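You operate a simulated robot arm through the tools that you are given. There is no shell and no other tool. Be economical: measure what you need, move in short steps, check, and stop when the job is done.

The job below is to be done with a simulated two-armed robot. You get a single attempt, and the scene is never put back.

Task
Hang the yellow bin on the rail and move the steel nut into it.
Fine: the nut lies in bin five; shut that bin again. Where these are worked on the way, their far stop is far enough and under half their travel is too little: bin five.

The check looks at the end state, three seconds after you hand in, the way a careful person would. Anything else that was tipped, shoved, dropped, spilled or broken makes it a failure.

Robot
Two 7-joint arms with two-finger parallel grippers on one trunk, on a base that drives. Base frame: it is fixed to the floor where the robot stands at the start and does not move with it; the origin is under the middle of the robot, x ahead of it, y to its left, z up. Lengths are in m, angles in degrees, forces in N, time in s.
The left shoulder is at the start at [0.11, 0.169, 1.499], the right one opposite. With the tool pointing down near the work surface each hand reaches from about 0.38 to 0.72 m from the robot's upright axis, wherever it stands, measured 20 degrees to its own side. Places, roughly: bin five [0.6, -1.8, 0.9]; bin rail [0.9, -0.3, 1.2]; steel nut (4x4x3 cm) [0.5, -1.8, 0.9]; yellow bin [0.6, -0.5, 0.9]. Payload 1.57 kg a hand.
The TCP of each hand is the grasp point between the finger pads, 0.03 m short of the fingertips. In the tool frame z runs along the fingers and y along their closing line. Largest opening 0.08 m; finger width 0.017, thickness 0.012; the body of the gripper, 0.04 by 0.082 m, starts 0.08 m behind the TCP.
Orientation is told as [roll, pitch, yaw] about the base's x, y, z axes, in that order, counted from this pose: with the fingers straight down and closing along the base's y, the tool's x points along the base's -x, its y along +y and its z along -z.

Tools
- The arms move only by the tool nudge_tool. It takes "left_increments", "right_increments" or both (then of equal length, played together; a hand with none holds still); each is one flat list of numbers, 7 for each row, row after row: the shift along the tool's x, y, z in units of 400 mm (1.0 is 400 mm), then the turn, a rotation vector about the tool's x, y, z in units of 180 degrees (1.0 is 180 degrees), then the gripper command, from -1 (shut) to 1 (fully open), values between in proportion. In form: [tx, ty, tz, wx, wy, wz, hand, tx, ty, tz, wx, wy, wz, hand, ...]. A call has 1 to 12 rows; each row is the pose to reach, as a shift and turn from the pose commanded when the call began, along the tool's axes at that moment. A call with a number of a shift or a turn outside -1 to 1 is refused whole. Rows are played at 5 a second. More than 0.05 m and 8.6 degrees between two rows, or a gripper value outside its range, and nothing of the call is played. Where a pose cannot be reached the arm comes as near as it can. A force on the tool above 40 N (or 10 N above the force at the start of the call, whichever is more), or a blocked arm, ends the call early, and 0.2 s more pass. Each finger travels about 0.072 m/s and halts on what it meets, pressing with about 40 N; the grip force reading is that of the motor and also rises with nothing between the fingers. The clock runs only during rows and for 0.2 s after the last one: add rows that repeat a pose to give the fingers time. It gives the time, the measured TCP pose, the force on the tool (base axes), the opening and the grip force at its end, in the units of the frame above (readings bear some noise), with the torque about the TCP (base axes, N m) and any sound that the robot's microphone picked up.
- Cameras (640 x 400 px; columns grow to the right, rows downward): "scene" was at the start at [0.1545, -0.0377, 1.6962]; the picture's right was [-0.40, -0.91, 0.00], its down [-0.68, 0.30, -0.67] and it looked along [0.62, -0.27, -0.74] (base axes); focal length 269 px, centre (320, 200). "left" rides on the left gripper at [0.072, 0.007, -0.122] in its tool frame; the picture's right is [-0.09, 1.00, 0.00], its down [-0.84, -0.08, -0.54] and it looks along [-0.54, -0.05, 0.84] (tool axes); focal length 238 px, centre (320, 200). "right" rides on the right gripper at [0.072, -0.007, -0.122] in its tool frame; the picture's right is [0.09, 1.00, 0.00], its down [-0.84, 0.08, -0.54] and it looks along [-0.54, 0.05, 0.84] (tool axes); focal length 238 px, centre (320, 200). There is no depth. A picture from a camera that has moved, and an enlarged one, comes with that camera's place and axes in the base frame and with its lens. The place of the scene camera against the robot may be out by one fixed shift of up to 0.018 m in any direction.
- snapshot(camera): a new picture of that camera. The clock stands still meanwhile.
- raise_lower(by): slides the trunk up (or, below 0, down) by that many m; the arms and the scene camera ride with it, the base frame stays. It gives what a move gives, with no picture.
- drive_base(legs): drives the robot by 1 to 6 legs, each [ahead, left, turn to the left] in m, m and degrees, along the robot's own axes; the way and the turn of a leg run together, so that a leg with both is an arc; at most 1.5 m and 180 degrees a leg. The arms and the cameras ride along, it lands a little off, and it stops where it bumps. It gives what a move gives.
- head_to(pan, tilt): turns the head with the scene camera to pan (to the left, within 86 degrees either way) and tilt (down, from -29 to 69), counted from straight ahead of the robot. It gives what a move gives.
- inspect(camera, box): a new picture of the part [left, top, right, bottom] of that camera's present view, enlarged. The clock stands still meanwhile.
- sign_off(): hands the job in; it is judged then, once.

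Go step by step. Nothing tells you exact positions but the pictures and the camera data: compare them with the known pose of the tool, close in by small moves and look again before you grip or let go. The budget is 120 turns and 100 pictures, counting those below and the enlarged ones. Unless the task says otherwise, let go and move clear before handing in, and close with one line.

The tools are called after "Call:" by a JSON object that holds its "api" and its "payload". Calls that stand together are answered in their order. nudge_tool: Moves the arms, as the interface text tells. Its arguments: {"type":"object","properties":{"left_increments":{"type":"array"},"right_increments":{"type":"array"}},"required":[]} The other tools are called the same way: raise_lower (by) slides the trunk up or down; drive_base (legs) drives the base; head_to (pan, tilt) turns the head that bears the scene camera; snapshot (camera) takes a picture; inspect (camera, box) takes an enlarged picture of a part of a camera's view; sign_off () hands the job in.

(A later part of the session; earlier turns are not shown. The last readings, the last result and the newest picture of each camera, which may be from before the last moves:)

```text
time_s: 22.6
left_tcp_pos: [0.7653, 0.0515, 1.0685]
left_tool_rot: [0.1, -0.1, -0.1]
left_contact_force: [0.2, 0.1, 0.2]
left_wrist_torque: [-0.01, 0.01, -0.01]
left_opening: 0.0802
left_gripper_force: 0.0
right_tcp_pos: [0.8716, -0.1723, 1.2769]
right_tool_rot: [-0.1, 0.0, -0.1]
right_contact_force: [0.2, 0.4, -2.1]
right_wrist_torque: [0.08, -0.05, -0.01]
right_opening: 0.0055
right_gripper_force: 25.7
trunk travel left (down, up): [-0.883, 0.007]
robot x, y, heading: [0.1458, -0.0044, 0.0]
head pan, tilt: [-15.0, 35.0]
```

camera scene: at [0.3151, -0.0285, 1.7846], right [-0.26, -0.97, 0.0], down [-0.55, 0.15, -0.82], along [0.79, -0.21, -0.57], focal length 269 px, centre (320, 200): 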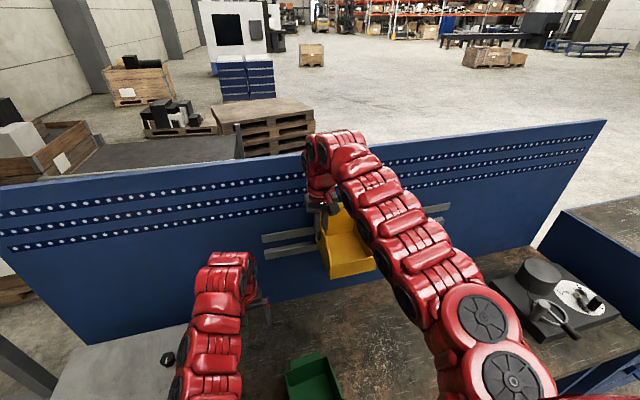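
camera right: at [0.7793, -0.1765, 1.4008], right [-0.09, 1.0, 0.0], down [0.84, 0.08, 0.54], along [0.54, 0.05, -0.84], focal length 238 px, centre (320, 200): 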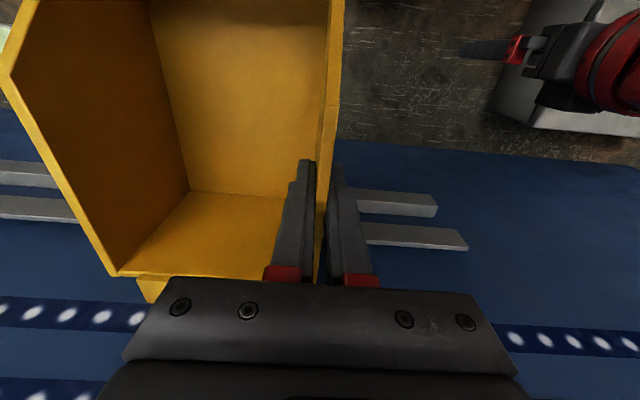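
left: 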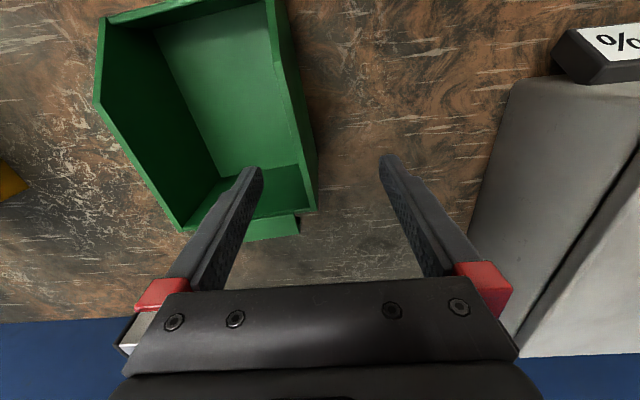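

No contact yet; I keep creeping forward.

Call:
{"api": "nudge_tool", "payload": {"right_increments": [-0.005, 0, 0, 0, 0, 0, -1, -0.01, 0, 0, 0, 0, 0, -1, -0.01, 0, 0, 0, 0, 0, -1]}}

Call:
{"api": "nudge_tool", "payload": {"right_increments": [-0.005, 0, 0, 0, 0, 0, -1, -0.0075, 0, 0, 0, 0, 0, -1, -0.0075, 0, 0, 0, 0, 0, -1]}}

Call:
{"api": "inspect", "payload": {"camera": "right", "box": [0, 150, 160, 310]}}

```text
time_s: 23.4
left_tcp_pos: [0.7664, 0.0525, 1.0682]
left_tool_rot: [0.0, 0.0, 0.0]
left_contact_force: [-0.2, -0.2, 0.1]
left_wrist_torque: [-0.01, -0.02, 0.0]
left_opening: 0.0795
left_gripper_force: 0.1
right_tcp_pos: [0.8714, -0.1705, 1.2778]
right_tool_rot: [-0.1, 0.0, 0.1]
right_contact_force: [0.9, -0.5, -1.8]
right_wrist_torque: [0.12, -0.03, -0.03]
right_opening: 0.006
right_gripper_force: 26.0
right hand out of reach, approached as far as the arm can: row 1, 2, 3
trunk travel left (down, up): [-0.883, 0.007]
robot x, y, heading: [0.1451, -0.0027, 0.2]
head pan, tilt: [-15.0, 35.0]
```

```text
time_s: 24.2
left_tcp_pos: [0.7657, 0.0526, 1.0686]
left_tool_rot: [0.0, 0.1, 0.0]
left_contact_force: [-0.1, -0.3, 0.2]
left_wrist_torque: [0.0, 0.02, 0.01]
left_opening: 0.0802
left_gripper_force: 0.2
right_tcp_pos: [0.8714, -0.1714, 1.2769]
right_tool_rot: [-0.1, 0.0, 0.0]
right_contact_force: [-0.3, -0.5, -1.5]
right_wrist_torque: [0.08, -0.05, 0.02]
right_opening: 0.0058
right_gripper_force: 25.7
right hand out of reach, approached as far as the arm can: row 2
trunk travel left (down, up): [-0.883, 0.007]
robot x, y, heading: [0.1509, 0.0015, 0.3]
head pan, tilt: [-15.0, 35.0]
```

```text
2.50 times, centred on (80, 230) of right
camera zoom: at [0.8008, -0.1783, 1.3999], right [-0.09, 1.0, 0.0], down [0.84, 0.08, 0.54], along [0.54, 0.05, -0.84], focal length 596 px, centre (920, 125)
```

zoom: 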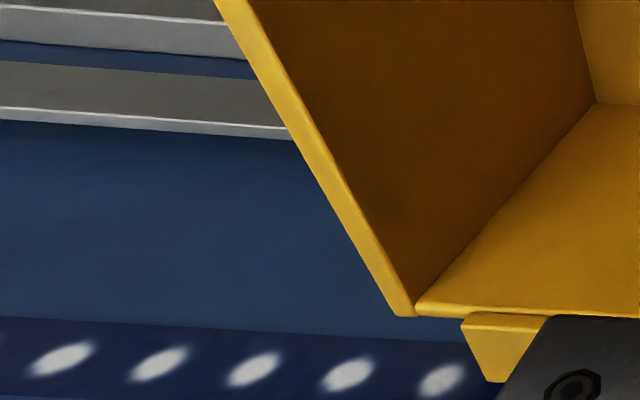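

The arm is at its limit at this height. Lowering to z≈1.25 keeps the tongue above the bar and gives more reach, so I creep forward from there.

Call:
{"api": "nudge_tool", "payload": {"right_increments": [0, 0, 0.03, 0, 0, 0, -1, 0, 0, 0.0675, 0, 0, 0, -1, 0, 0, 0.0675, 0, 0, 0, -1]}}

Call:
{"api": "nudge_tool", "payload": {"right_increments": [-0.005, 0, 0, 0, 0, 0, -1, -0.01, 0, 0, 0, 0, 0, -1, -0.01, 0, 0, 0, 0, 0, -1]}}

Call:
{"api": "nudge_tool", "payload": {"right_increments": [-0.005, 0, 0, 0, 0, 0, -1, -0.0075, 0, 0, 0, 0, 0, -1, -0.0075, 0, 0, 0, 0, 0, -1]}}

```text
time_s: 25.0
left_tcp_pos: [0.7656, 0.0525, 1.0687]
left_tool_rot: [0.0, 0.0, -0.1]
left_contact_force: [0.5, -0.2, 0.7]
left_wrist_torque: [0.01, 0.01, 0.0]
left_opening: 0.08
left_gripper_force: 0.0
right_tcp_pos: [0.875, -0.1719, 1.2505]
right_tool_rot: [-0.2, 0.0, -0.1]
right_contact_force: [0.4, 0.7, -1.4]
right_wrist_torque: [0.11, 0.03, -0.01]
right_opening: 0.0056
right_gripper_force: 25.6
right hand out of reach, approached as far as the arm can: row 1
trunk travel left (down, up): [-0.883, 0.007]
robot x, y, heading: [0.1462, 0.0016, -0.1]
head pan, tilt: [-15.0, 35.0]
```

```text
time_s: 25.8
left_tcp_pos: [0.7647, 0.0523, 1.0686]
left_tool_rot: [0.0, 0.0, -0.1]
left_contact_force: [0.2, 0.0, 0.8]
left_wrist_torque: [-0.01, 0.0, 0.0]
left_opening: 0.08
left_gripper_force: 0.1
right_tcp_pos: [0.8743, -0.1718, 1.2485]
right_tool_rot: [-0.2, 0.1, 0.0]
right_contact_force: [0.0, -0.1, -1.9]
right_wrist_torque: [0.09, 0.0, -0.03]
right_opening: 0.0056
right_gripper_force: 26.4
right hand out of reach, approached as far as the arm can: row 2, 3
trunk travel left (down, up): [-0.883, 0.007]
robot x, y, heading: [0.1488, -0.003, -0.1]
head pan, tilt: [-15.0, 35.0]
```

```text
time_s: 26.6
left_tcp_pos: [0.7677, 0.0509, 1.0684]
left_tool_rot: [0.0, -0.1, -0.1]
left_contact_force: [0.0, 0.5, -0.4]
left_wrist_torque: [-0.02, 0.0, 0.01]
left_opening: 0.0799
left_gripper_force: 0.0
right_tcp_pos: [0.8759, -0.1713, 1.2498]
right_tool_rot: [0.0, 0.0, 0.0]
right_contact_force: [-0.6, 0.2, -0.9]
right_wrist_torque: [0.08, -0.04, 0.01]
right_opening: 0.0057
right_gripper_force: 26.6
trunk travel left (down, up): [-0.883, 0.007]
robot x, y, heading: [0.1472, -0.0001, -0.3]
head pan, tilt: [-15.0, 35.0]
```

No contact yet, but a re-check of the rim height puts the tongue inside the 13 mm gap at this x. I lower in small steps, watching force and height; expected seating is near z≈1.20.

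Call:
{"api": "nudge_tool", "payload": {"right_increments": [0, 0, 0.02, 0, 0, 0, -1, 0.002, 0, 0.04, 0, 0, 0, -1, 0.003, 0, 0.06, 0, 0, 0, -1, 0.003, 0, 0.06, 0, 0, 0, -1]}}

Call:
{"api": "inspect", "payload": {"camera": "right", "box": [0, 130, 180, 310]}}

Call:
{"api": "inspect", "payload": {"camera": "scene", "box": [260, 190, 360, 290]}}

```text
time_s: 27.6
left_tcp_pos: [0.7645, 0.0521, 1.0704]
left_tool_rot: [-0.1, -0.1, -0.1]
left_contact_force: [-0.2, 0.2, -0.4]
left_wrist_torque: [0.01, 0.05, -0.01]
left_opening: 0.08
left_gripper_force: 0.0
right_tcp_pos: [0.8749, -0.1718, 1.2271]
right_tool_rot: [-0.2, -0.1, 0.1]
right_contact_force: [-8.6, -0.2, 4.6]
right_wrist_torque: [0.05, -0.02, 0.03]
right_opening: 0.0059
right_gripper_force: 25.5
right hand out of reach, approached as far as the arm can: row 1
trunk travel left (down, up): [-0.883, 0.007]
robot x, y, heading: [0.1459, -0.0003, 0.2]
head pan, tilt: [-15.0, 35.0]
```

```text
2.22 times, centred on (90, 220) of right
camera zoom: at [0.8036, -0.1789, 1.3507], right [-0.09, 1.0, 0.0], down [0.84, 0.08, 0.54], along [0.54, 0.05, -0.84], focal length 530 px, centre (831, 156)
```

zoom: 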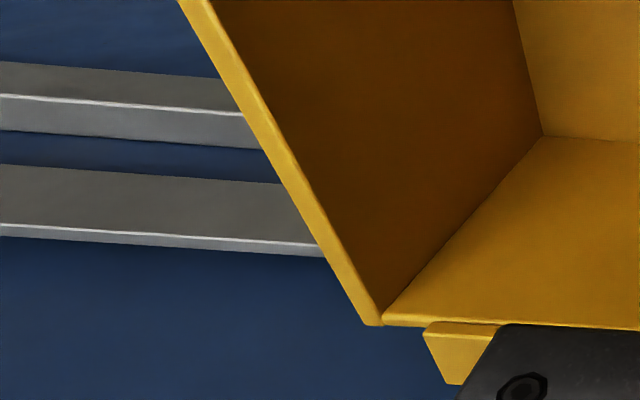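

```text
4.00 times, centred on (310, 240) of scene
camera zoom: at [0.312, -0.0284, 1.785], right [-0.26, -0.97, 0.0], down [-0.55, 0.15, -0.82], along [0.79, -0.21, -0.57], focal length 1076 px, centre (360, 40)
```

zoom: 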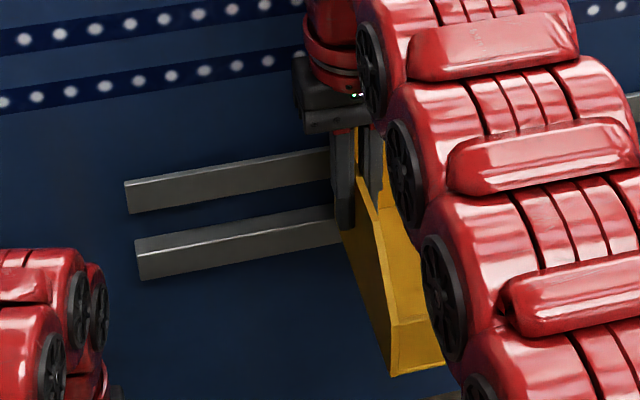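

The bin's back seems to be rubbing the bar's front (−8.6 N in x with friction upward). I back off about 4.5 mm, which should centre the tongue in the gap, then lower more.

Call:
{"api": "nudge_tool", "payload": {"right_increments": [0.006, 0, 0, 0, 0, 0, -1, 0.011, 0, 0, 0, 0, 0, -1, 0.011, 0, 0, 0, 0, 0, -1]}}

Call:
{"api": "nudge_tool", "payload": {"right_increments": [0, 0, 0.0125, 0, 0, 0, -1, 0, 0, 0.025, 0, 0, 0, -1, 0, 0, 0.025, 0, 0, 0, -1]}}

```text
time_s: 28.4
left_tcp_pos: [0.7657, 0.0517, 1.0687]
left_tool_rot: [0.0, 0.0, -0.1]
left_contact_force: [1.0, 0.2, -0.1]
left_wrist_torque: [-0.01, 0.0, 0.02]
left_opening: 0.08
left_gripper_force: 0.0
right_tcp_pos: [0.8738, -0.1727, 1.2256]
right_tool_rot: [-0.1, -0.1, 0.0]
right_contact_force: [0.0, -0.6, -1.7]
right_wrist_torque: [0.1, -0.02, 0.02]
right_opening: 0.0058
right_gripper_force: 25.7
trunk travel left (down, up): [-0.883, 0.007]
robot x, y, heading: [0.151, -0.0003, -0.1]
head pan, tilt: [-15.0, 35.0]
```

```text
time_s: 29.2
left_tcp_pos: [0.7651, 0.0514, 1.0696]
left_tool_rot: [-0.1, 0.1, -0.1]
left_contact_force: [0.3, 0.6, 0.4]
left_wrist_torque: [-0.01, -0.01, 0.0]
left_opening: 0.0799
left_gripper_force: 0.1
right_tcp_pos: [0.8723, -0.1715, 1.2153]
right_tool_rot: [-0.1, 0.0, 0.0]
right_contact_force: [-0.1, -0.7, -2.4]
right_wrist_torque: [0.1, 0.01, -0.02]
right_opening: 0.0057
right_gripper_force: 25.4
trunk travel left (down, up): [-0.883, 0.007]
robot x, y, heading: [0.1511, -0.0007, -0.1]
head pan, tilt: [-15.0, 35.0]
```

Free again at z≈1.215. I continue down.

Call:
{"api": "nudge_tool", "payload": {"right_increments": [0, 0, 0.0125, 0, 0, 0, -1, 0, 0, 0.025, 0, 0, 0, -1, 0, 0, 0.025, 0, 0, 0, -1]}}

Call:
{"api": "inspect", "payload": {"camera": "right", "box": [0, 130, 180, 310]}}

```text
time_s: 30.0
left_tcp_pos: [0.7653, 0.0522, 1.0696]
left_tool_rot: [0.0, 0.0, -0.1]
left_contact_force: [-0.2, 0.2, 0.2]
left_wrist_torque: [0.0, -0.05, 0.0]
left_opening: 0.0798
left_gripper_force: 0.1
right_tcp_pos: [0.8731, -0.1706, 1.2057]
right_tool_rot: [0.0, -0.1, 0.0]
right_contact_force: [-0.6, -1.0, -2.1]
right_wrist_torque: [0.11, -0.01, 0.03]
right_opening: 0.0056
right_gripper_force: 25.7
trunk travel left (down, up): [-0.883, 0.007]
robot x, y, heading: [0.1421, -0.0014, 0.1]
head pan, tilt: [-15.0, 35.0]
```

```text
2.22 times, centred on (90, 220) of right
camera zoom: at [0.8014, -0.1781, 1.3295], right [-0.09, 1.0, 0.0], down [0.84, 0.08, 0.54], along [0.54, 0.05, -0.84], focal length 530 px, centre (831, 156)
```

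zoom: 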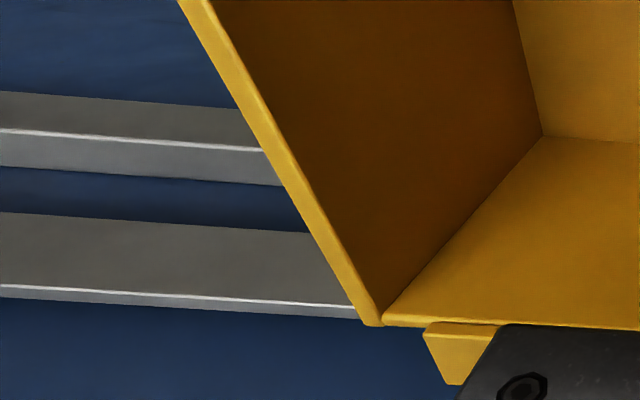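

The bar's top is just under the hook plate now. I keep lowering until it takes load.

Call:
{"api": "nudge_tool", "payload": {"right_increments": [0, 0, 0.01, 0, 0, 0, -1, 0, 0, 0.02, 0, 0, 0, -1, 0, 0, 0.02, 0, 0, 0, -1]}}

Call:
{"api": "nudge_tool", "payload": {"right_increments": [0, 0, 0.01, 0, 0, 0, -1, 0, 0, 0.0125, 0, 0, 0, -1, 0, 0, 0.0125, 0, 0, 0, -1]}}

```text
time_s: 30.8
left_tcp_pos: [0.7653, 0.0519, 1.0692]
left_tool_rot: [0.0, 0.0, -0.1]
left_contact_force: [0.8, -0.2, -0.4]
left_wrist_torque: [0.0, -0.03, -0.03]
left_opening: 0.0802
left_gripper_force: 0.0
right_tcp_pos: [0.8714, -0.1707, 1.1984]
right_tool_rot: [-0.1, 0.1, 0.0]
right_contact_force: [-0.7, 0.0, -1.5]
right_wrist_torque: [0.07, -0.01, 0.03]
right_opening: 0.0055
right_gripper_force: 25.4
trunk travel left (down, up): [-0.883, 0.007]
robot x, y, heading: [0.1473, 0.0025, 0.1]
head pan, tilt: [-15.0, 35.0]
```

```text
time_s: 31.6
left_tcp_pos: [0.7655, 0.0525, 1.0704]
left_tool_rot: [0.0, 0.0, -0.1]
left_contact_force: [0.3, 0.9, 0.4]
left_wrist_torque: [0.02, -0.03, 0.02]
left_opening: 0.0801
left_gripper_force: 0.0
right_tcp_pos: [0.8714, -0.1708, 1.194]
right_tool_rot: [-0.2, -0.1, 0.0]
right_contact_force: [2.0, -1.3, 12.1]
right_wrist_torque: [-0.09, -0.74, 0.02]
right_opening: 0.0058
right_gripper_force: 25.5
trunk travel left (down, up): [-0.883, 0.007]
robot x, y, heading: [0.1504, 0.0008, 0.1]
head pan, tilt: [-15.0, 35.0]
```

Load taken at z≈1.194, where the plate should sit on the bar. I test the hook with a small backward pull and look.

Call:
{"api": "nudge_tool", "payload": {"right_increments": [0, 0, -0.005, 0, 0, 0, -1, 0.0125, 0, -0.005, 0, 0, 0, -1, 0.025, 0, -0.005, 0, 0, 0, -1, 0.025, 0, -0.005, 0, 0, 0, -1]}}

Call:
{"api": "inspect", "payload": {"camera": "right", "box": [40, 210, 160, 310]}}

```text
time_s: 32.6
left_tcp_pos: [0.7685, 0.051, 1.0662]
left_tool_rot: [-0.1, 0.3, 0.0]
left_contact_force: [0.2, 0.0, -0.2]
left_wrist_torque: [-0.02, 0.01, -0.03]
left_opening: 0.08
left_gripper_force: 0.1
right_tcp_pos: [0.8639, -0.1711, 1.194]
right_tool_rot: [-0.1, 0.1, 0.0]
right_contact_force: [20.6, -0.6, 3.7]
right_wrist_torque: [0.03, 0.17, 0.26]
right_opening: 0.0059
right_gripper_force: 25.5
trunk travel left (down, up): [-0.883, 0.007]
robot x, y, heading: [0.151, -0.0017, -0.1]
head pan, tilt: [-15.0, 35.0]
```

```text
4.00 times, centred on (100, 260) of right
camera zoom: at [0.7947, -0.179, 1.3173], right [-0.09, 1.0, 0.0], down [0.84, 0.08, 0.54], along [0.54, 0.05, -0.84], focal length 953 px, centre (1200, -40)
```

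zoom: 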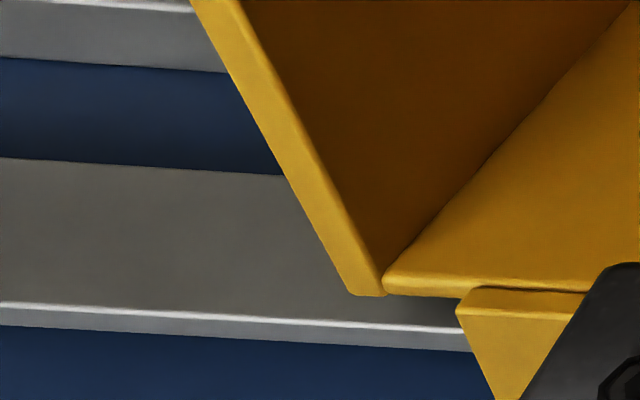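

A +20 N resistance to the pull shows the hook is engaged behind the bar. I relieve the pull, then open the fingers slowly.

Call:
{"api": "nudge_tool", "payload": {"right_increments": [-0.015, 0, 0.003, 0, 0, 0, -1, -0.015, 0, 0.003, 0, 0, 0, -0.7, -0.015, 0, 0.003, 0, 0, 0, -0.4, -0.015, 0, 0.003, 0, 0, 0, 0, -0.015, 0, 0.003, 0, 0, 0, 0.2, -0.015, 0, 0.003, 0, 0, 0, 0.2]}}

Call:
{"api": "snapshot", "payload": {"camera": "right"}}

Call:
{"api": "snapshot", "payload": {"camera": "scene"}}

```text
time_s: 34.0
left_tcp_pos: [0.765, 0.0514, 1.0692]
left_tool_rot: [0.1, -0.1, -0.1]
left_contact_force: [-0.4, 0.6, -0.6]
left_wrist_torque: [0.02, -0.02, 0.01]
left_opening: 0.08
left_gripper_force: 0.1
right_tcp_pos: [0.8681, -0.1724, 1.1933]
right_tool_rot: [-0.2, 0.0, 0.0]
right_contact_force: [-0.3, -0.1, 1.1]
right_wrist_torque: [-0.02, -0.02, -0.03]
right_opening: 0.0478
right_gripper_force: 0.1
trunk travel left (down, up): [-0.883, 0.007]
robot x, y, heading: [0.1476, -0.0002, -0.0]
head pan, tilt: [-15.0, 35.0]
```

```text
57 pictures are left
camera right: at [0.7972, -0.1787, 1.3171], right [-0.09, 1.0, 0.0], down [0.84, 0.08, 0.54], along [0.54, 0.05, -0.84], focal length 238 px, centre (320, 200)
```

right: 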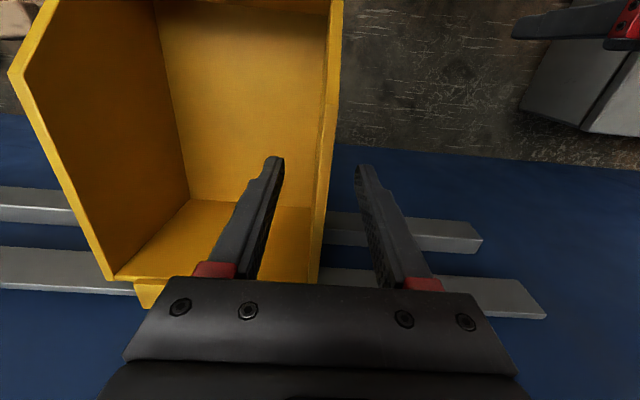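

```text
56 pictures are left
camera scene: at [0.315, -0.0283, 1.7847], right [-0.26, -0.97, 0.0], down [-0.55, 0.15, -0.82], along [0.79, -0.21, -0.57], focal length 269 px, centre (320, 200)
```

scene: 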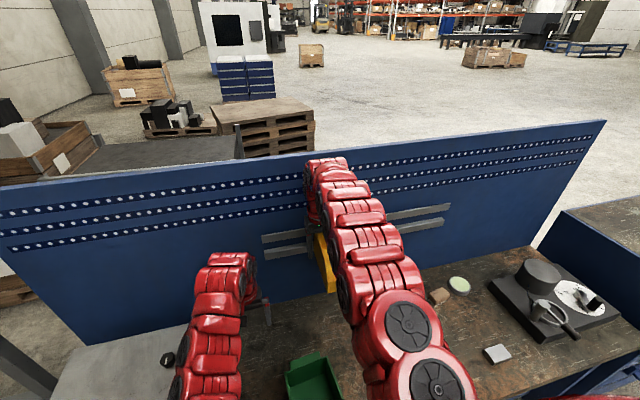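

The bin hangs on its own. I draw the hand straight up out of it, then back.

Call:
{"api": "nudge_tool", "payload": {"right_increments": [0, 0, -0.05, 0, 0, 0, 0.2, 0, 0, -0.1, 0, 0, 0, 0.2, 0.01, 0, -0.16, 0, 0, 0, 0.2, 0.05, 0, -0.2, 0, 0, 0, 0.2, 0.12, 0, -0.23, 0, 0, 0, 0.2, 0.2, 0, -0.24, 0, 0, 0, 0.2, 0.2, 0, -0.24, 0, 0, 0, 0.2]}}

Call:
{"api": "snapshot", "payload": {"camera": "right"}}

Call:
{"api": "inspect", "payload": {"camera": "scene", "box": [250, 180, 390, 320]}}

```text
time_s: 35.6
left_tcp_pos: [0.7668, 0.0524, 1.0693]
left_tool_rot: [-0.1, 0.1, 0.0]
left_contact_force: [-0.4, 0.2, 0.2]
left_wrist_torque: [0.0, -0.02, 0.01]
left_opening: 0.0801
left_gripper_force: 0.1
right_tcp_pos: [0.7882, -0.1737, 1.2896]
right_tool_rot: [-0.1, 0.1, 0.1]
right_contact_force: [0.3, 0.1, 1.0]
right_wrist_torque: [0.05, -0.02, 0.03]
right_opening: 0.0481
right_gripper_force: 0.1
trunk travel left (down, up): [-0.883, 0.007]
robot x, y, heading: [0.1494, 0.0008, -0.3]
head pan, tilt: [-15.0, 35.0]
```

```text
55 pictures are left
camera right: at [0.7175, -0.1809, 1.4128], right [-0.09, 1.0, 0.0], down [0.84, 0.08, 0.54], along [0.54, 0.05, -0.84], focal length 238 px, centre (320, 200)
```

right: 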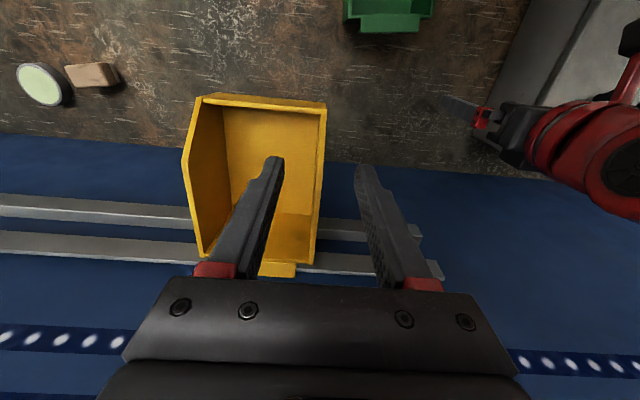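

```text
2.86 times, centred on (320, 250) of scene
camera zoom: at [0.316, -0.029, 1.7846], right [-0.26, -0.97, 0.0], down [-0.55, 0.15, -0.82], along [0.79, -0.21, -0.57], focal length 769 px, centre (320, 57)
```

zoom: 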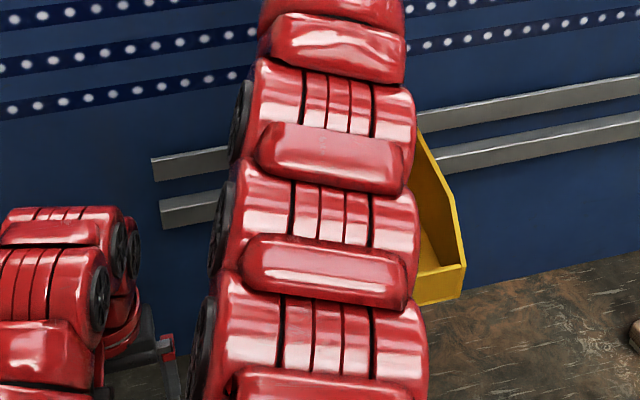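

The yellow bin hangs squarely on the rail. Now I back off from the bench and drive right to the cabinet, staying clear of its front.

Call:
{"api": "drive_base", "payload": {"legs": [[-0.45, 0, 0], [0, -0.8, 0], [0, -0.75, 0]]}}

Call:
{"api": "head_to", "payload": {"pan": 0, "tilt": 45}}

Call:
{"api": "snapshot", "payload": {"camera": "scene"}}

```text
time_s: 38.1
left_tcp_pos: [0.359, 0.0583, 1.0726]
left_tool_rot: [0.0, -0.3, 0.2]
left_contact_force: [-0.3, 0.7, 0.3]
left_wrist_torque: [0.0, -0.06, 0.01]
left_opening: 0.08
left_gripper_force: 0.0
right_tcp_pos: [0.3797, -0.1669, 1.2935]
right_tool_rot: [-0.2, -0.2, 0.2]
right_contact_force: [-0.3, -0.4, 1.3]
right_wrist_torque: [0.05, -0.13, -0.02]
right_opening: 0.0484
right_gripper_force: 0.0
trunk travel left (down, up): [-0.883, 0.007]
robot x, y, heading: [-0.2505, 0.005, 0.1]
head pan, tilt: [-15.0, 35.0]
stopped in leg 1: the robot was blocked; the commanded pose is now the measured one
```

```text
time_s: 38.9
left_tcp_pos: [0.3627, 0.0604, 1.0693]
left_tool_rot: [0.0, 0.1, 0.2]
left_contact_force: [0.1, 0.1, 0.2]
left_wrist_torque: [0.0, 0.05, 0.0]
left_opening: 0.0798
left_gripper_force: 0.0
right_tcp_pos: [0.386, -0.1655, 1.2898]
right_tool_rot: [-0.1, 0.0, 0.2]
right_contact_force: [-0.3, 0.2, 0.7]
right_wrist_torque: [-0.02, 0.01, 0.02]
right_opening: 0.0479
right_gripper_force: 0.1
trunk travel left (down, up): [-0.883, 0.007]
robot x, y, heading: [-0.256, 0.0064, -0.0]
head pan, tilt: [0.0, 45.0]
```

```text
53 pictures are left
camera scene: at [-0.0913, 0.0, 1.7698], right [0.0, -1.0, 0.0], down [-0.71, 0.0, -0.71], along [0.71, 0.0, -0.71], focal length 269 px, centre (320, 200)
```

scene: 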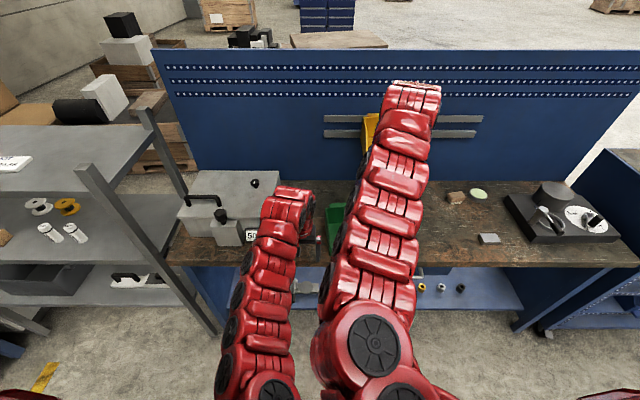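

Backing was blocked at x≈−0.25. I look to both sides to see what stands there.

Call:
{"api": "head_to", "payload": {"pan": -86, "tilt": 40}}

Call:
{"api": "snapshot", "payload": {"camera": "scene"}}

Call:
{"api": "head_to", "payload": {"pan": 86, "tilt": 40}}

Call:
{"api": "snapshot", "payload": {"camera": "scene"}}

```text
time_s: 40.5
left_tcp_pos: [0.3628, 0.0589, 1.0693]
left_tool_rot: [0.0, 0.0, 0.2]
left_contact_force: [0.3, 0.3, 0.7]
left_wrist_torque: [0.0, 0.04, 0.01]
left_opening: 0.08
left_gripper_force: 0.0
right_tcp_pos: [0.3847, -0.1658, 1.2903]
right_tool_rot: [-0.1, 0.0, 0.2]
right_contact_force: [0.5, 0.6, 0.8]
right_wrist_torque: [0.02, 0.0, 0.02]
right_opening: 0.0479
right_gripper_force: 0.0
trunk travel left (down, up): [-0.883, 0.007]
robot x, y, heading: [-0.2562, 0.0032, 0.2]
head pan, tilt: [-85.9, 40.0]
```

```text
52 pictures are left
camera scene: at [-0.1669, -0.0857, 1.7771], right [-1.0, -0.08, 0.0], down [-0.05, 0.64, -0.77], along [0.06, -0.76, -0.64], focal length 269 px, centre (320, 200)
```

scene: 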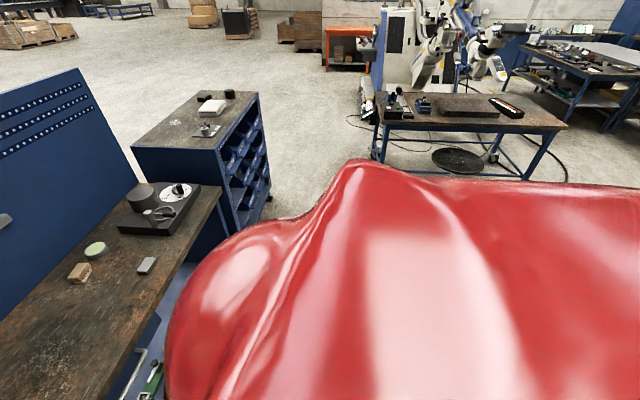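

```text
time_s: 43.1
left_tcp_pos: [0.3624, 0.0593, 1.0687]
left_tool_rot: [0.0, -0.1, 0.2]
left_contact_force: [-0.2, -0.8, -0.1]
left_wrist_torque: [-0.01, 0.0, 0.0]
left_opening: 0.0801
left_gripper_force: 0.0
right_tcp_pos: [0.3847, -0.167, 1.2899]
right_tool_rot: [-0.1, 0.0, 0.2]
right_contact_force: [-0.4, -0.7, 0.1]
right_wrist_torque: [-0.03, 0.01, -0.02]
right_opening: 0.048
right_gripper_force: 0.1
trunk travel left (down, up): [-0.883, 0.007]
robot x, y, heading: [-0.2501, 0.0032, 0.0]
head pan, tilt: [85.9, 40.0]
```

```text
51 pictures are left
camera scene: at [-0.1673, 0.0838, 1.7771], right [1.0, -0.07, 0.0], down [-0.04, -0.64, -0.77], along [0.05, 0.76, -0.64], focal length 269 px, centre (320, 200)
```

scene: 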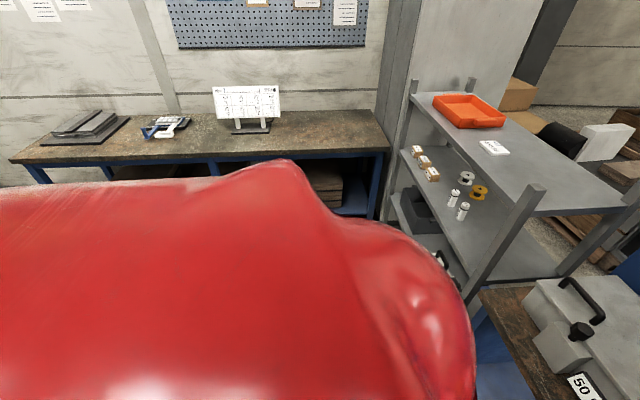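

Something stands close behind, but the way right is clear. I drive right part of the way at this distance and view the cabinet.

Call:
{"api": "drive_base", "payload": {"legs": [[0.02, 0, 0], [0, -1.0, 0]]}}

Call:
{"api": "head_to", "payload": {"pan": -45, "tilt": 40}}

Call:
{"api": "snapshot", "payload": {"camera": "scene"}}

```text
time_s: 48.8
left_tcp_pos: [0.3914, -0.9615, 1.0696]
left_tool_rot: [-0.1, 0.1, 1.0]
left_contact_force: [0.5, -0.2, 0.4]
left_wrist_torque: [-0.02, 0.02, -0.03]
left_opening: 0.0801
left_gripper_force: 0.1
right_tcp_pos: [0.4186, -1.1863, 1.289]
right_tool_rot: [-0.2, 0.0, 1.0]
right_contact_force: [0.2, -0.5, 0.7]
right_wrist_torque: [-0.01, 0.01, -0.01]
right_opening: 0.048
right_gripper_force: 0.0
trunk travel left (down, up): [-0.883, 0.007]
robot x, y, heading: [-0.2246, -1.0266, 1.0]
head pan, tilt: [85.9, 40.0]
```

```text
time_s: 50.9
left_tcp_pos: [0.3915, -0.9612, 1.0689]
left_tool_rot: [0.0, 0.0, 1.0]
left_contact_force: [0.1, 0.0, -0.5]
left_wrist_torque: [0.03, -0.01, 0.01]
left_opening: 0.0802
left_gripper_force: 0.1
right_tcp_pos: [0.4203, -1.1845, 1.2892]
right_tool_rot: [0.0, 0.1, 1.0]
right_contact_force: [0.4, -0.4, 0.2]
right_wrist_torque: [0.0, -0.02, -0.01]
right_opening: 0.0479
right_gripper_force: 0.2
trunk travel left (down, up): [-0.883, 0.007]
robot x, y, heading: [-0.2272, -1.0224, 1.2]
head pan, tilt: [-45.0, 40.0]
```

```text
50 pictures are left
camera scene: at [-0.0815, -1.0876, 1.7771], right [-0.69, -0.72, 0.0], down [-0.46, 0.45, -0.77], along [0.55, -0.53, -0.64], focal length 269 px, centre (320, 200)
```

scene: 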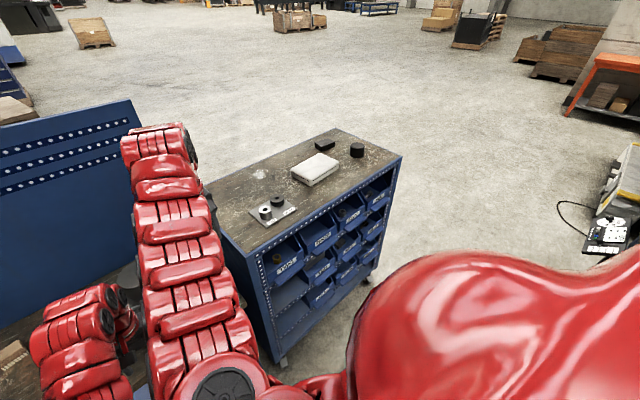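

Call:
{"api": "inspect", "payload": {"camera": "scene", "box": [240, 150, 410, 330]}}

Call:
{"api": "inspect", "payload": {"camera": "scene", "box": [255, 185, 345, 275]}}

```text
2.22 times, centred on (325, 240) of scene
camera zoom: at [-0.0815, -1.0876, 1.7771], right [-0.69, -0.72, 0.0], down [-0.46, 0.45, -0.77], along [0.55, -0.53, -0.64], focal length 598 px, centre (309, 111)
```

zoom: 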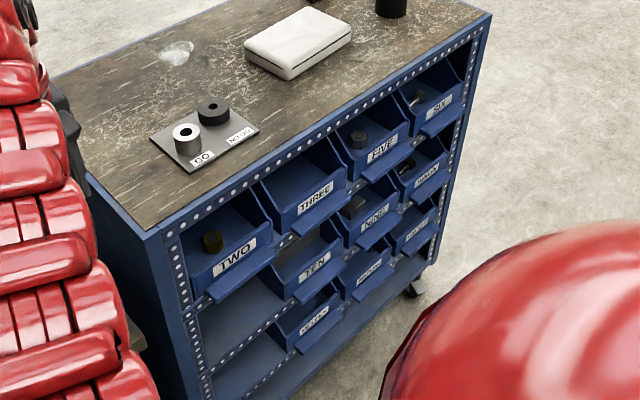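

```text
4.44 times, centred on (300, 230) of scene
camera zoom: at [-0.0815, -1.0876, 1.7771], right [-0.69, -0.72, 0.0], down [-0.46, 0.45, -0.77], along [0.55, -0.53, -0.64], focal length 1196 px, centre (409, 67)
```

zoom: 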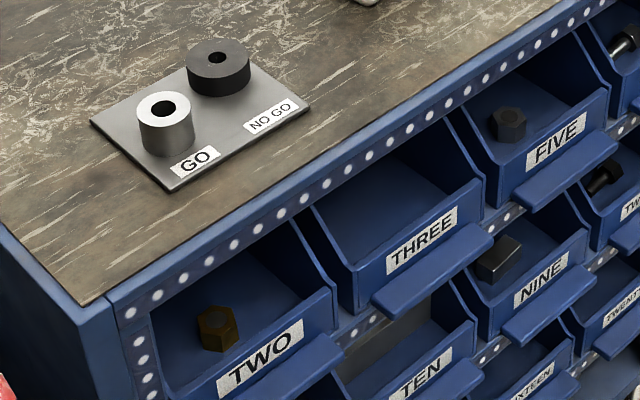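

The top row reads TWO, THREE, FIVE, SIX. Bin FIVE holds a steel nut, its front wall is near x≈0.43, y≈−1.77, and it slides toward the robot. I draw the left hand in and drive to face it.

Call:
{"api": "nudge_tool", "payload": {"left_increments": [0.03, 0.08, 0, 0, 0, 0, 1, 0.06, 0.16, 0, 0, 0, 0, 1, 0.1, 0.24, 0, 0, 0, 0, 1, 0.12, 0.3, 0, 0, 0, 0, 1]}}

Call:
{"api": "drive_base", "payload": {"legs": [[-0.01, -0.55, -1.2]]}}

Call:
{"api": "head_to", "payload": {"pan": -15, "tilt": 50}}

Call:
{"api": "snapshot", "payload": {"camera": "scene"}}

Call:
{"api": "snapshot", "payload": {"camera": "right"}}

```text
time_s: 51.9
left_tcp_pos: [0.3424, -0.8414, 1.0703]
left_tool_rot: [-0.2, 0.0, 0.9]
left_contact_force: [-0.1, 0.2, -0.2]
left_wrist_torque: [0.0, -0.01, 0.0]
left_opening: 0.0802
left_gripper_force: 0.1
right_tcp_pos: [0.4174, -1.1862, 1.2894]
right_tool_rot: [-0.2, 0.0, 1.0]
right_contact_force: [0.0, 0.0, 0.8]
right_wrist_torque: [-0.03, -0.02, 0.04]
right_opening: 0.0481
right_gripper_force: 0.0
trunk travel left (down, up): [-0.883, 0.007]
robot x, y, heading: [-0.2249, -1.0228, 0.9]
head pan, tilt: [-45.0, 40.0]
```

```text
time_s: 55.1
left_tcp_pos: [0.3384, -1.4158, 1.0691]
left_tool_rot: [-0.1, 0.0, -0.9]
left_contact_force: [-0.4, 0.4, -0.2]
left_wrist_torque: [-0.04, -0.01, 0.04]
left_opening: 0.08
left_gripper_force: 0.1
right_tcp_pos: [0.4026, -1.7627, 1.2898]
right_tool_rot: [-0.2, 0.0, -0.9]
right_contact_force: [-0.1, -0.8, 0.0]
right_wrist_torque: [-0.04, -0.01, -0.04]
right_opening: 0.048
right_gripper_force: 0.1
trunk travel left (down, up): [-0.883, 0.007]
robot x, y, heading: [-0.2325, -1.5808, -0.7]
head pan, tilt: [-45.0, 40.0]
```

```text
time_s: 56.1
left_tcp_pos: [0.338, -1.418, 1.0693]
left_tool_rot: [0.1, 0.0, -0.9]
left_contact_force: [1.1, -0.2, -0.7]
left_wrist_torque: [0.01, -0.02, 0.01]
left_opening: 0.0799
left_gripper_force: 0.1
right_tcp_pos: [0.4025, -1.7625, 1.29]
right_tool_rot: [-0.1, 0.0, -0.9]
right_contact_force: [0.2, -0.3, 0.5]
right_wrist_torque: [-0.03, 0.0, -0.03]
right_opening: 0.0481
right_gripper_force: 0.1
trunk travel left (down, up): [-0.883, 0.007]
robot x, y, heading: [-0.2343, -1.5818, -1.0]
head pan, tilt: [-15.0, 50.0]
```

```text
47 pictures are left
camera scene: at [-0.0786, -1.6078, 1.763], right [-0.28, -0.96, 0.0], down [-0.74, 0.21, -0.64], along [0.62, -0.18, -0.77], focal length 269 px, centre (320, 200)
```

scene: 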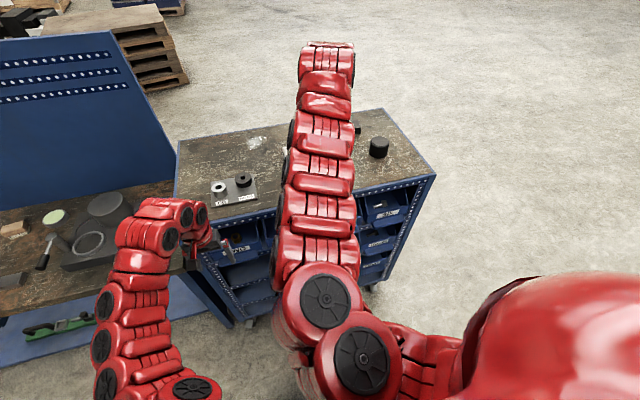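

```text
46 pictures are left
camera right: at [0.3316, -1.769, 1.4132], right [-0.08, 1.0, 0.0], down [0.84, 0.07, 0.54], along [0.54, 0.04, -0.84], focal length 238 px, centre (320, 200)
```

right: 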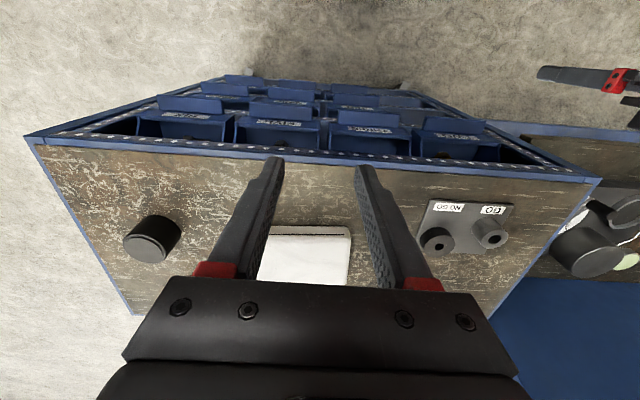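

The wrist camera shows the four top bins upside-down: SIX, FIVE, THREE, TWO from the left. I zoom in.

Call:
{"api": "inspect", "payload": {"camera": "right", "box": [200, 70, 360, 170]}}

```text
4.00 times, centred on (280, 120) of right
camera zoom: at [0.3316, -1.769, 1.4132], right [-0.08, 1.0, 0.0], down [0.84, 0.07, 0.54], along [0.54, 0.04, -0.84], focal length 953 px, centre (480, 520)
```

zoom: 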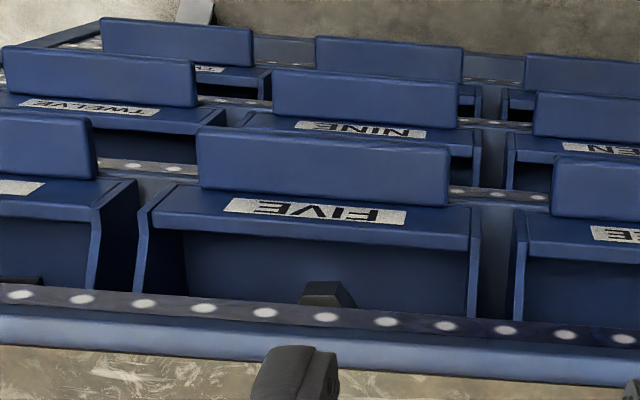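

Bin FIVE's front wall top is near (0.476, −1.835, 0.927) and the nut near (0.51, −1.84, 0.90). I'll hook closed fingers, tilted 30° forward, behind the front wall beside the nut. First I lower and tilt the hand in front.

Call:
{"api": "nudge_tool", "payload": {"right_increments": [0.08, 0, 0.05, 0, -0.03, 0, -1, 0.081, -0.02, 0.15, 0, -0.06, 0, -1, 0.081, -0.04, 0.25, 0, -0.1, 0, -1, 0.081, -0.06, 0.35, 0, -0.14, 0, -1, 0.081, -0.069, 0.45, 0, -0.1667, 0, -1, 0.081, -0.069, 0.52, 0, -0.1667, 0, -1, 0.081, -0.069, 0.575, 0, -0.1667, 0, -1, 0.081, -0.069, 0.575, 0, -0.1667, 0, -1]}}

Call:
{"api": "snapshot", "payload": {"camera": "right"}}

```text
time_s: 57.9
left_tcp_pos: [0.3383, -1.4174, 1.0692]
left_tool_rot: [-0.1, 0.0, -1.0]
left_contact_force: [-0.3, 0.5, 0.6]
left_wrist_torque: [-0.04, 0.0, -0.01]
left_opening: 0.0801
left_gripper_force: 0.0
right_tcp_pos: [0.3697, -1.7903, 1.0559]
right_tool_rot: [-0.3, -30.0, -0.7]
right_contact_force: [0.5, 0.3, -0.3]
right_wrist_torque: [0.03, 0.02, 0.02]
right_opening: 0.0
right_gripper_force: 21.0
right hand out of reach, approached as far as the arm can: row 1, 2, 3, 4
trunk travel left (down, up): [-0.883, 0.007]
robot x, y, heading: [-0.2384, -1.5806, -1.0]
head pan, tilt: [-15.0, 50.0]
```

```text
44 pictures are left
camera right: at [0.247, -1.7949, 1.128], right [-0.07, 1.0, -0.05], down [0.46, 0.07, 0.89], along [0.89, 0.04, -0.46], focal length 238 px, centre (320, 200)
```

right: 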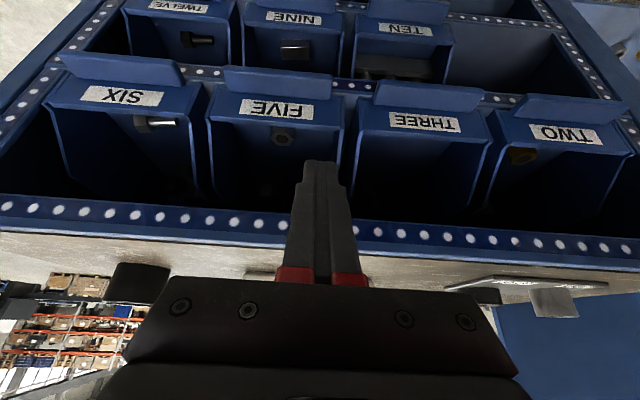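

Clearer now: bin FIVE spans y −1.92 to −1.775, its front wall top is near (0.47, z 0.915), the nut near (0.524, −1.843), and the header's bottom is at z≈1.01. I aim the closed fingers through the opening to the right of the nut and stop just above the wall.

Call:
{"api": "nudge_tool", "payload": {"right_increments": [0, -0.12, 0, 0, 0, 0, -1, 0, -0.24, 0, 0, 0, 0, -1, -0.045, -0.245, 0.11, 0, 0, 0, -1, -0.091, -0.245, 0.22, 0, 0, 0, -1, -0.12, -0.245, 0.28, 0, 0, 0, -1, -0.152, -0.245, 0.336, 0, 0, 0, -1, -0.152, -0.245, 0.336, 0, 0, 0, -1]}}

Call:
{"api": "snapshot", "payload": {"camera": "right"}}

```text
time_s: 59.5
left_tcp_pos: [0.3373, -1.4182, 1.0703]
left_tool_rot: [-0.1, 0.0, -0.8]
left_contact_force: [-1.1, -0.5, 1.1]
left_wrist_torque: [0.01, -0.02, 0.01]
left_opening: 0.0802
left_gripper_force: 0.0
right_tcp_pos: [0.4849, -1.8899, 0.9747]
right_tool_rot: [-0.2, -30.1, -0.8]
right_contact_force: [-1.1, 0.1, 0.5]
right_wrist_torque: [0.01, -0.03, 0.0]
right_opening: 0.0
right_gripper_force: 21.7
trunk travel left (down, up): [-0.883, 0.007]
robot x, y, heading: [-0.2322, -1.5799, -1.1]
head pan, tilt: [-15.0, 50.0]
```

```text
43 pictures are left
camera right: at [0.3628, -1.8954, 1.0457], right [-0.06, 1.0, -0.05], down [0.45, 0.07, 0.89], along [0.89, 0.04, -0.46], focal length 238 px, centre (320, 200)
```

right: 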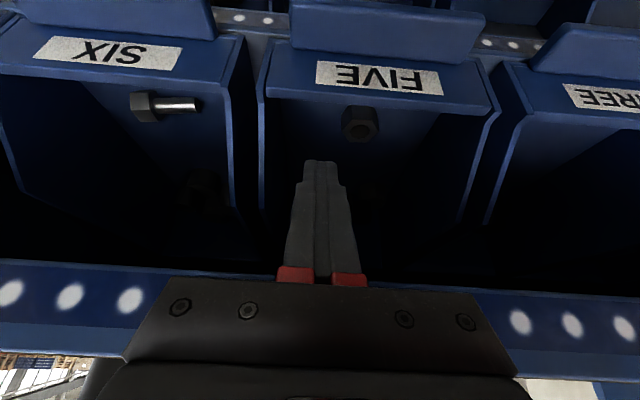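

The fingertips are past the front wall, above the inside, right of the nut. I shift 1 cm more to the right and lower them behind the wall.

Call:
{"api": "nudge_tool", "payload": {"right_increments": [0, -0.025, 0, 0, 0, 0, -1, 0.017, -0.025, 0.046, 0, 0, 0, -1, 0.034, -0.025, 0.092, 0, 0, 0, -1, 0.051, -0.025, 0.138, 0, 0, 0, -1, 0.051, -0.025, 0.138, 0, 0, 0, -1]}}

Call:
{"api": "snapshot", "payload": {"camera": "right"}}

```text
time_s: 60.1
left_tcp_pos: [0.3282, -1.4151, 1.0747]
left_tool_rot: [-0.1, -0.5, -1.0]
left_contact_force: [-0.2, 0.0, -0.2]
left_wrist_torque: [-0.01, 0.0, -0.03]
left_opening: 0.0803
left_gripper_force: 0.0
right_tcp_pos: [0.4884, -1.8999, 0.9729]
right_tool_rot: [-0.5, -31.9, -0.8]
right_contact_force: [-42.9, 11.3, 31.6]
right_wrist_torque: [-0.43, -3.44, 0.57]
right_opening: 0.0001
right_gripper_force: 21.1
trunk travel left (down, up): [-0.883, 0.007]
robot x, y, heading: [-0.2355, -1.579, -1.2]
head pan, tilt: [-15.0, 50.0]
stopped in row 3 (right hand): the force on the tool passed its limit at 54 N (the readings are from after the stop); the commanded pose is now the measured one
```

```text
42 pictures are left
camera right: at [0.3629, -1.9048, 1.0395], right [-0.06, 1.0, -0.05], down [0.43, 0.08, 0.9], along [0.9, 0.03, -0.43], focal length 238 px, centre (320, 200)
```

right: 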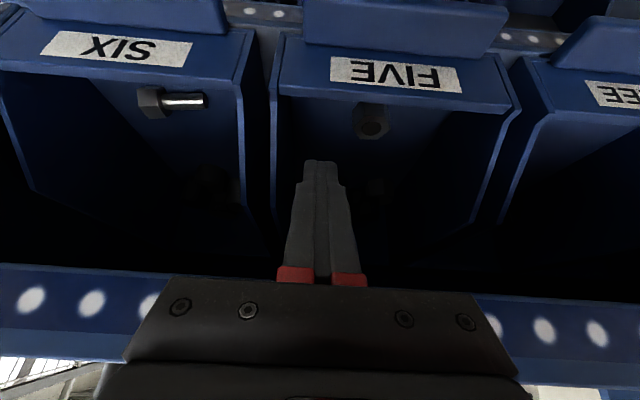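

The hand body touched the cabinet header. I back off and tilt the tool to about 45° so the body stays in front of the cabinet.

Call:
{"api": "nudge_tool", "payload": {"right_increments": [0.035, 0.01, -0.064, 0, 0, 0, -1, 0.071, 0.01, -0.1275, 0, 0, 0, -1, 0.1, 0.01, -0.16, 0, -0.037, 0, -1, 0.1, 0.01, -0.16, 0, -0.074, 0, -1, 0.1, 0.01, -0.16, 0, -0.074, 0, -1]}}

Call:
{"api": "snapshot", "payload": {"camera": "right"}}

Call:
{"api": "snapshot", "payload": {"camera": "scene"}}

```text
time_s: 61.3
left_tcp_pos: [0.3376, -1.4179, 1.0704]
left_tool_rot: [0.0, 0.0, -1.0]
left_contact_force: [-0.3, 0.2, -0.5]
left_wrist_torque: [-0.01, -0.03, 0.01]
left_opening: 0.0799
left_gripper_force: 0.1
right_tcp_pos: [0.4292, -1.8964, 0.9988]
right_tool_rot: [-0.4, -44.9, -0.8]
right_contact_force: [-0.6, 0.2, -0.2]
right_wrist_torque: [0.0, 0.0, -0.06]
right_opening: 0.0002
right_gripper_force: 21.3
trunk travel left (down, up): [-0.883, 0.007]
robot x, y, heading: [-0.2349, -1.5795, -1.1]
head pan, tilt: [-15.0, 50.0]
```

```text
41 pictures are left
camera right: at [0.2928, -1.9016, 1.037], right [-0.05, 1.0, -0.07], down [0.21, 0.08, 0.97], along [0.98, 0.03, -0.22], focal length 238 px, centre (320, 200)
```

right: 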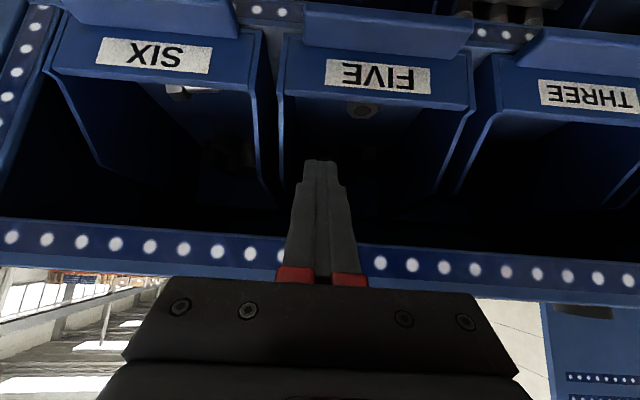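

```text
40 pictures are left
camera scene: at [-0.0802, -1.6075, 1.7631], right [-0.28, -0.96, 0.0], down [-0.74, 0.21, -0.64], along [0.62, -0.18, -0.77], focal length 269 px, centre (320, 200)
```

scene: 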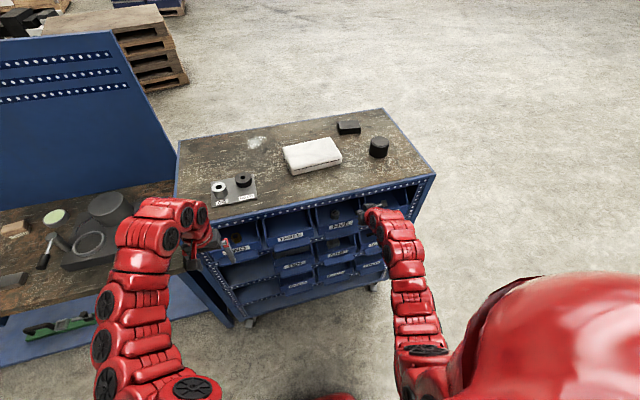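

Nothing was displaced. With the 45° tilt the hand body will stay in front of and below the header; I insert the fingertips over the front wall and down behind it.

Call:
{"api": "nudge_tool", "payload": {"right_increments": [0, -0.0175, 0.08, 0, 0, 0, -1, -0.0035, -0.0175, 0.159, 0, 0, 0, -1, 0.013, -0.0175, 0.195, 0, 0, 0, -1, 0.031, -0.0175, 0.232, 0, 0, 0, -1, 0.0495, -0.0175, 0.269, 0, 0, 0, -1, 0.0495, -0.0175, 0.269, 0, 0, 0, -1]}}

Call:
{"api": "snapshot", "payload": {"camera": "right"}}

```text
time_s: 62.7
left_tcp_pos: [0.3372, -1.4177, 1.0688]
left_tool_rot: [0.0, 0.0, -0.9]
left_contact_force: [0.8, -0.3, 0.4]
left_wrist_torque: [0.01, -0.01, 0.02]
left_opening: 0.08
left_gripper_force: 0.0
right_tcp_pos: [0.4895, -1.9069, 0.9088]
right_tool_rot: [-0.4, -44.7, -0.9]
right_contact_force: [-0.5, 0.4, 0.8]
right_wrist_torque: [-0.02, 0.01, 0.01]
right_opening: 0.0
right_gripper_force: 21.7
trunk travel left (down, up): [-0.883, 0.007]
robot x, y, heading: [-0.2363, -1.5798, -1.0]
head pan, tilt: [-15.0, 50.0]
```

```text
39 pictures are left
camera right: at [0.3541, -1.9103, 0.9461], right [-0.05, 1.0, -0.07], down [0.21, 0.08, 0.97], along [0.98, 0.03, -0.22], focal length 238 px, centre (320, 200)
```

right: 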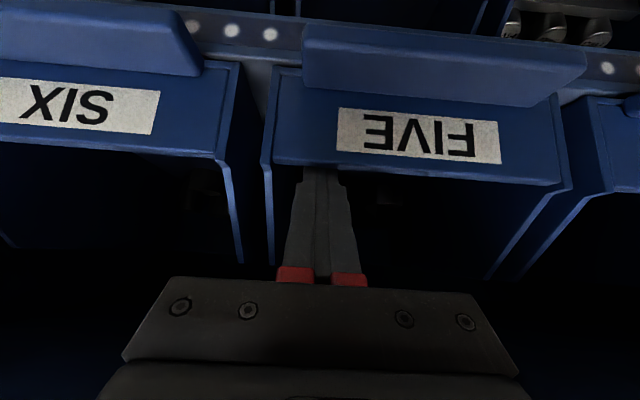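

The tips are hooked behind the front wall of FIVE. I pull straight toward the robot.

Call:
{"api": "nudge_tool", "payload": {"right_increments": [0.022, 0, -0.022, 0, 0, 0, -1, 0.044, 0, -0.044, 0, 0, 0, -1, 0.066, 0, -0.066, 0, 0, 0, -1, 0.088, 0, -0.088, 0, 0, 0, -1, 0.11, 0, -0.11, 0, 0, 0, -1, 0.132, 0, -0.132, 0, 0, 0, -1, 0.154, 0, -0.154, 0, 0, 0, -1, 0.176, 0, -0.176, 0, 0, 0, -1]}}

Call:
{"api": "snapshot", "payload": {"camera": "right"}}

Call:
{"api": "inspect", "payload": {"camera": "scene", "box": [240, 130, 440, 300]}}

```text
time_s: 64.5
left_tcp_pos: [0.3374, -1.4165, 1.0685]
left_tool_rot: [-0.1, 0.1, -1.0]
left_contact_force: [0.0, 0.6, 0.9]
left_wrist_torque: [0.03, -0.02, -0.01]
left_opening: 0.08
left_gripper_force: 0.1
right_tcp_pos: [0.3896, -1.904, 0.9076]
right_tool_rot: [-0.4, -44.6, -0.8]
right_contact_force: [0.6, -0.5, 2.0]
right_wrist_torque: [-0.03, -0.01, 0.01]
right_opening: 0.0
right_gripper_force: 20.9
trunk travel left (down, up): [-0.883, 0.007]
robot x, y, heading: [-0.2367, -1.58, -1.1]
head pan, tilt: [-15.0, 50.0]
```

```text
38 pictures are left
camera right: at [0.2538, -1.9095, 0.9453], right [-0.05, 1.0, -0.07], down [0.22, 0.08, 0.97], along [0.98, 0.03, -0.22], focal length 238 px, centre (320, 200)
```

right: 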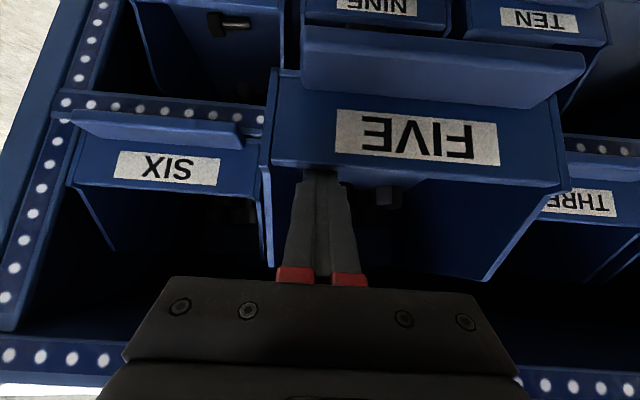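

```text
2.35 times, centred on (340, 215) of scene
camera zoom: at [-0.0799, -1.6078, 1.763], right [-0.28, -0.96, 0.0], down [-0.74, 0.21, -0.64], along [0.62, -0.18, -0.77], focal length 633 px, centre (273, 165)
```

zoom: 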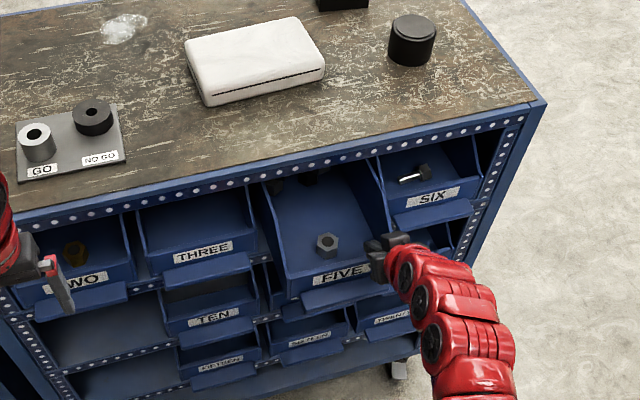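

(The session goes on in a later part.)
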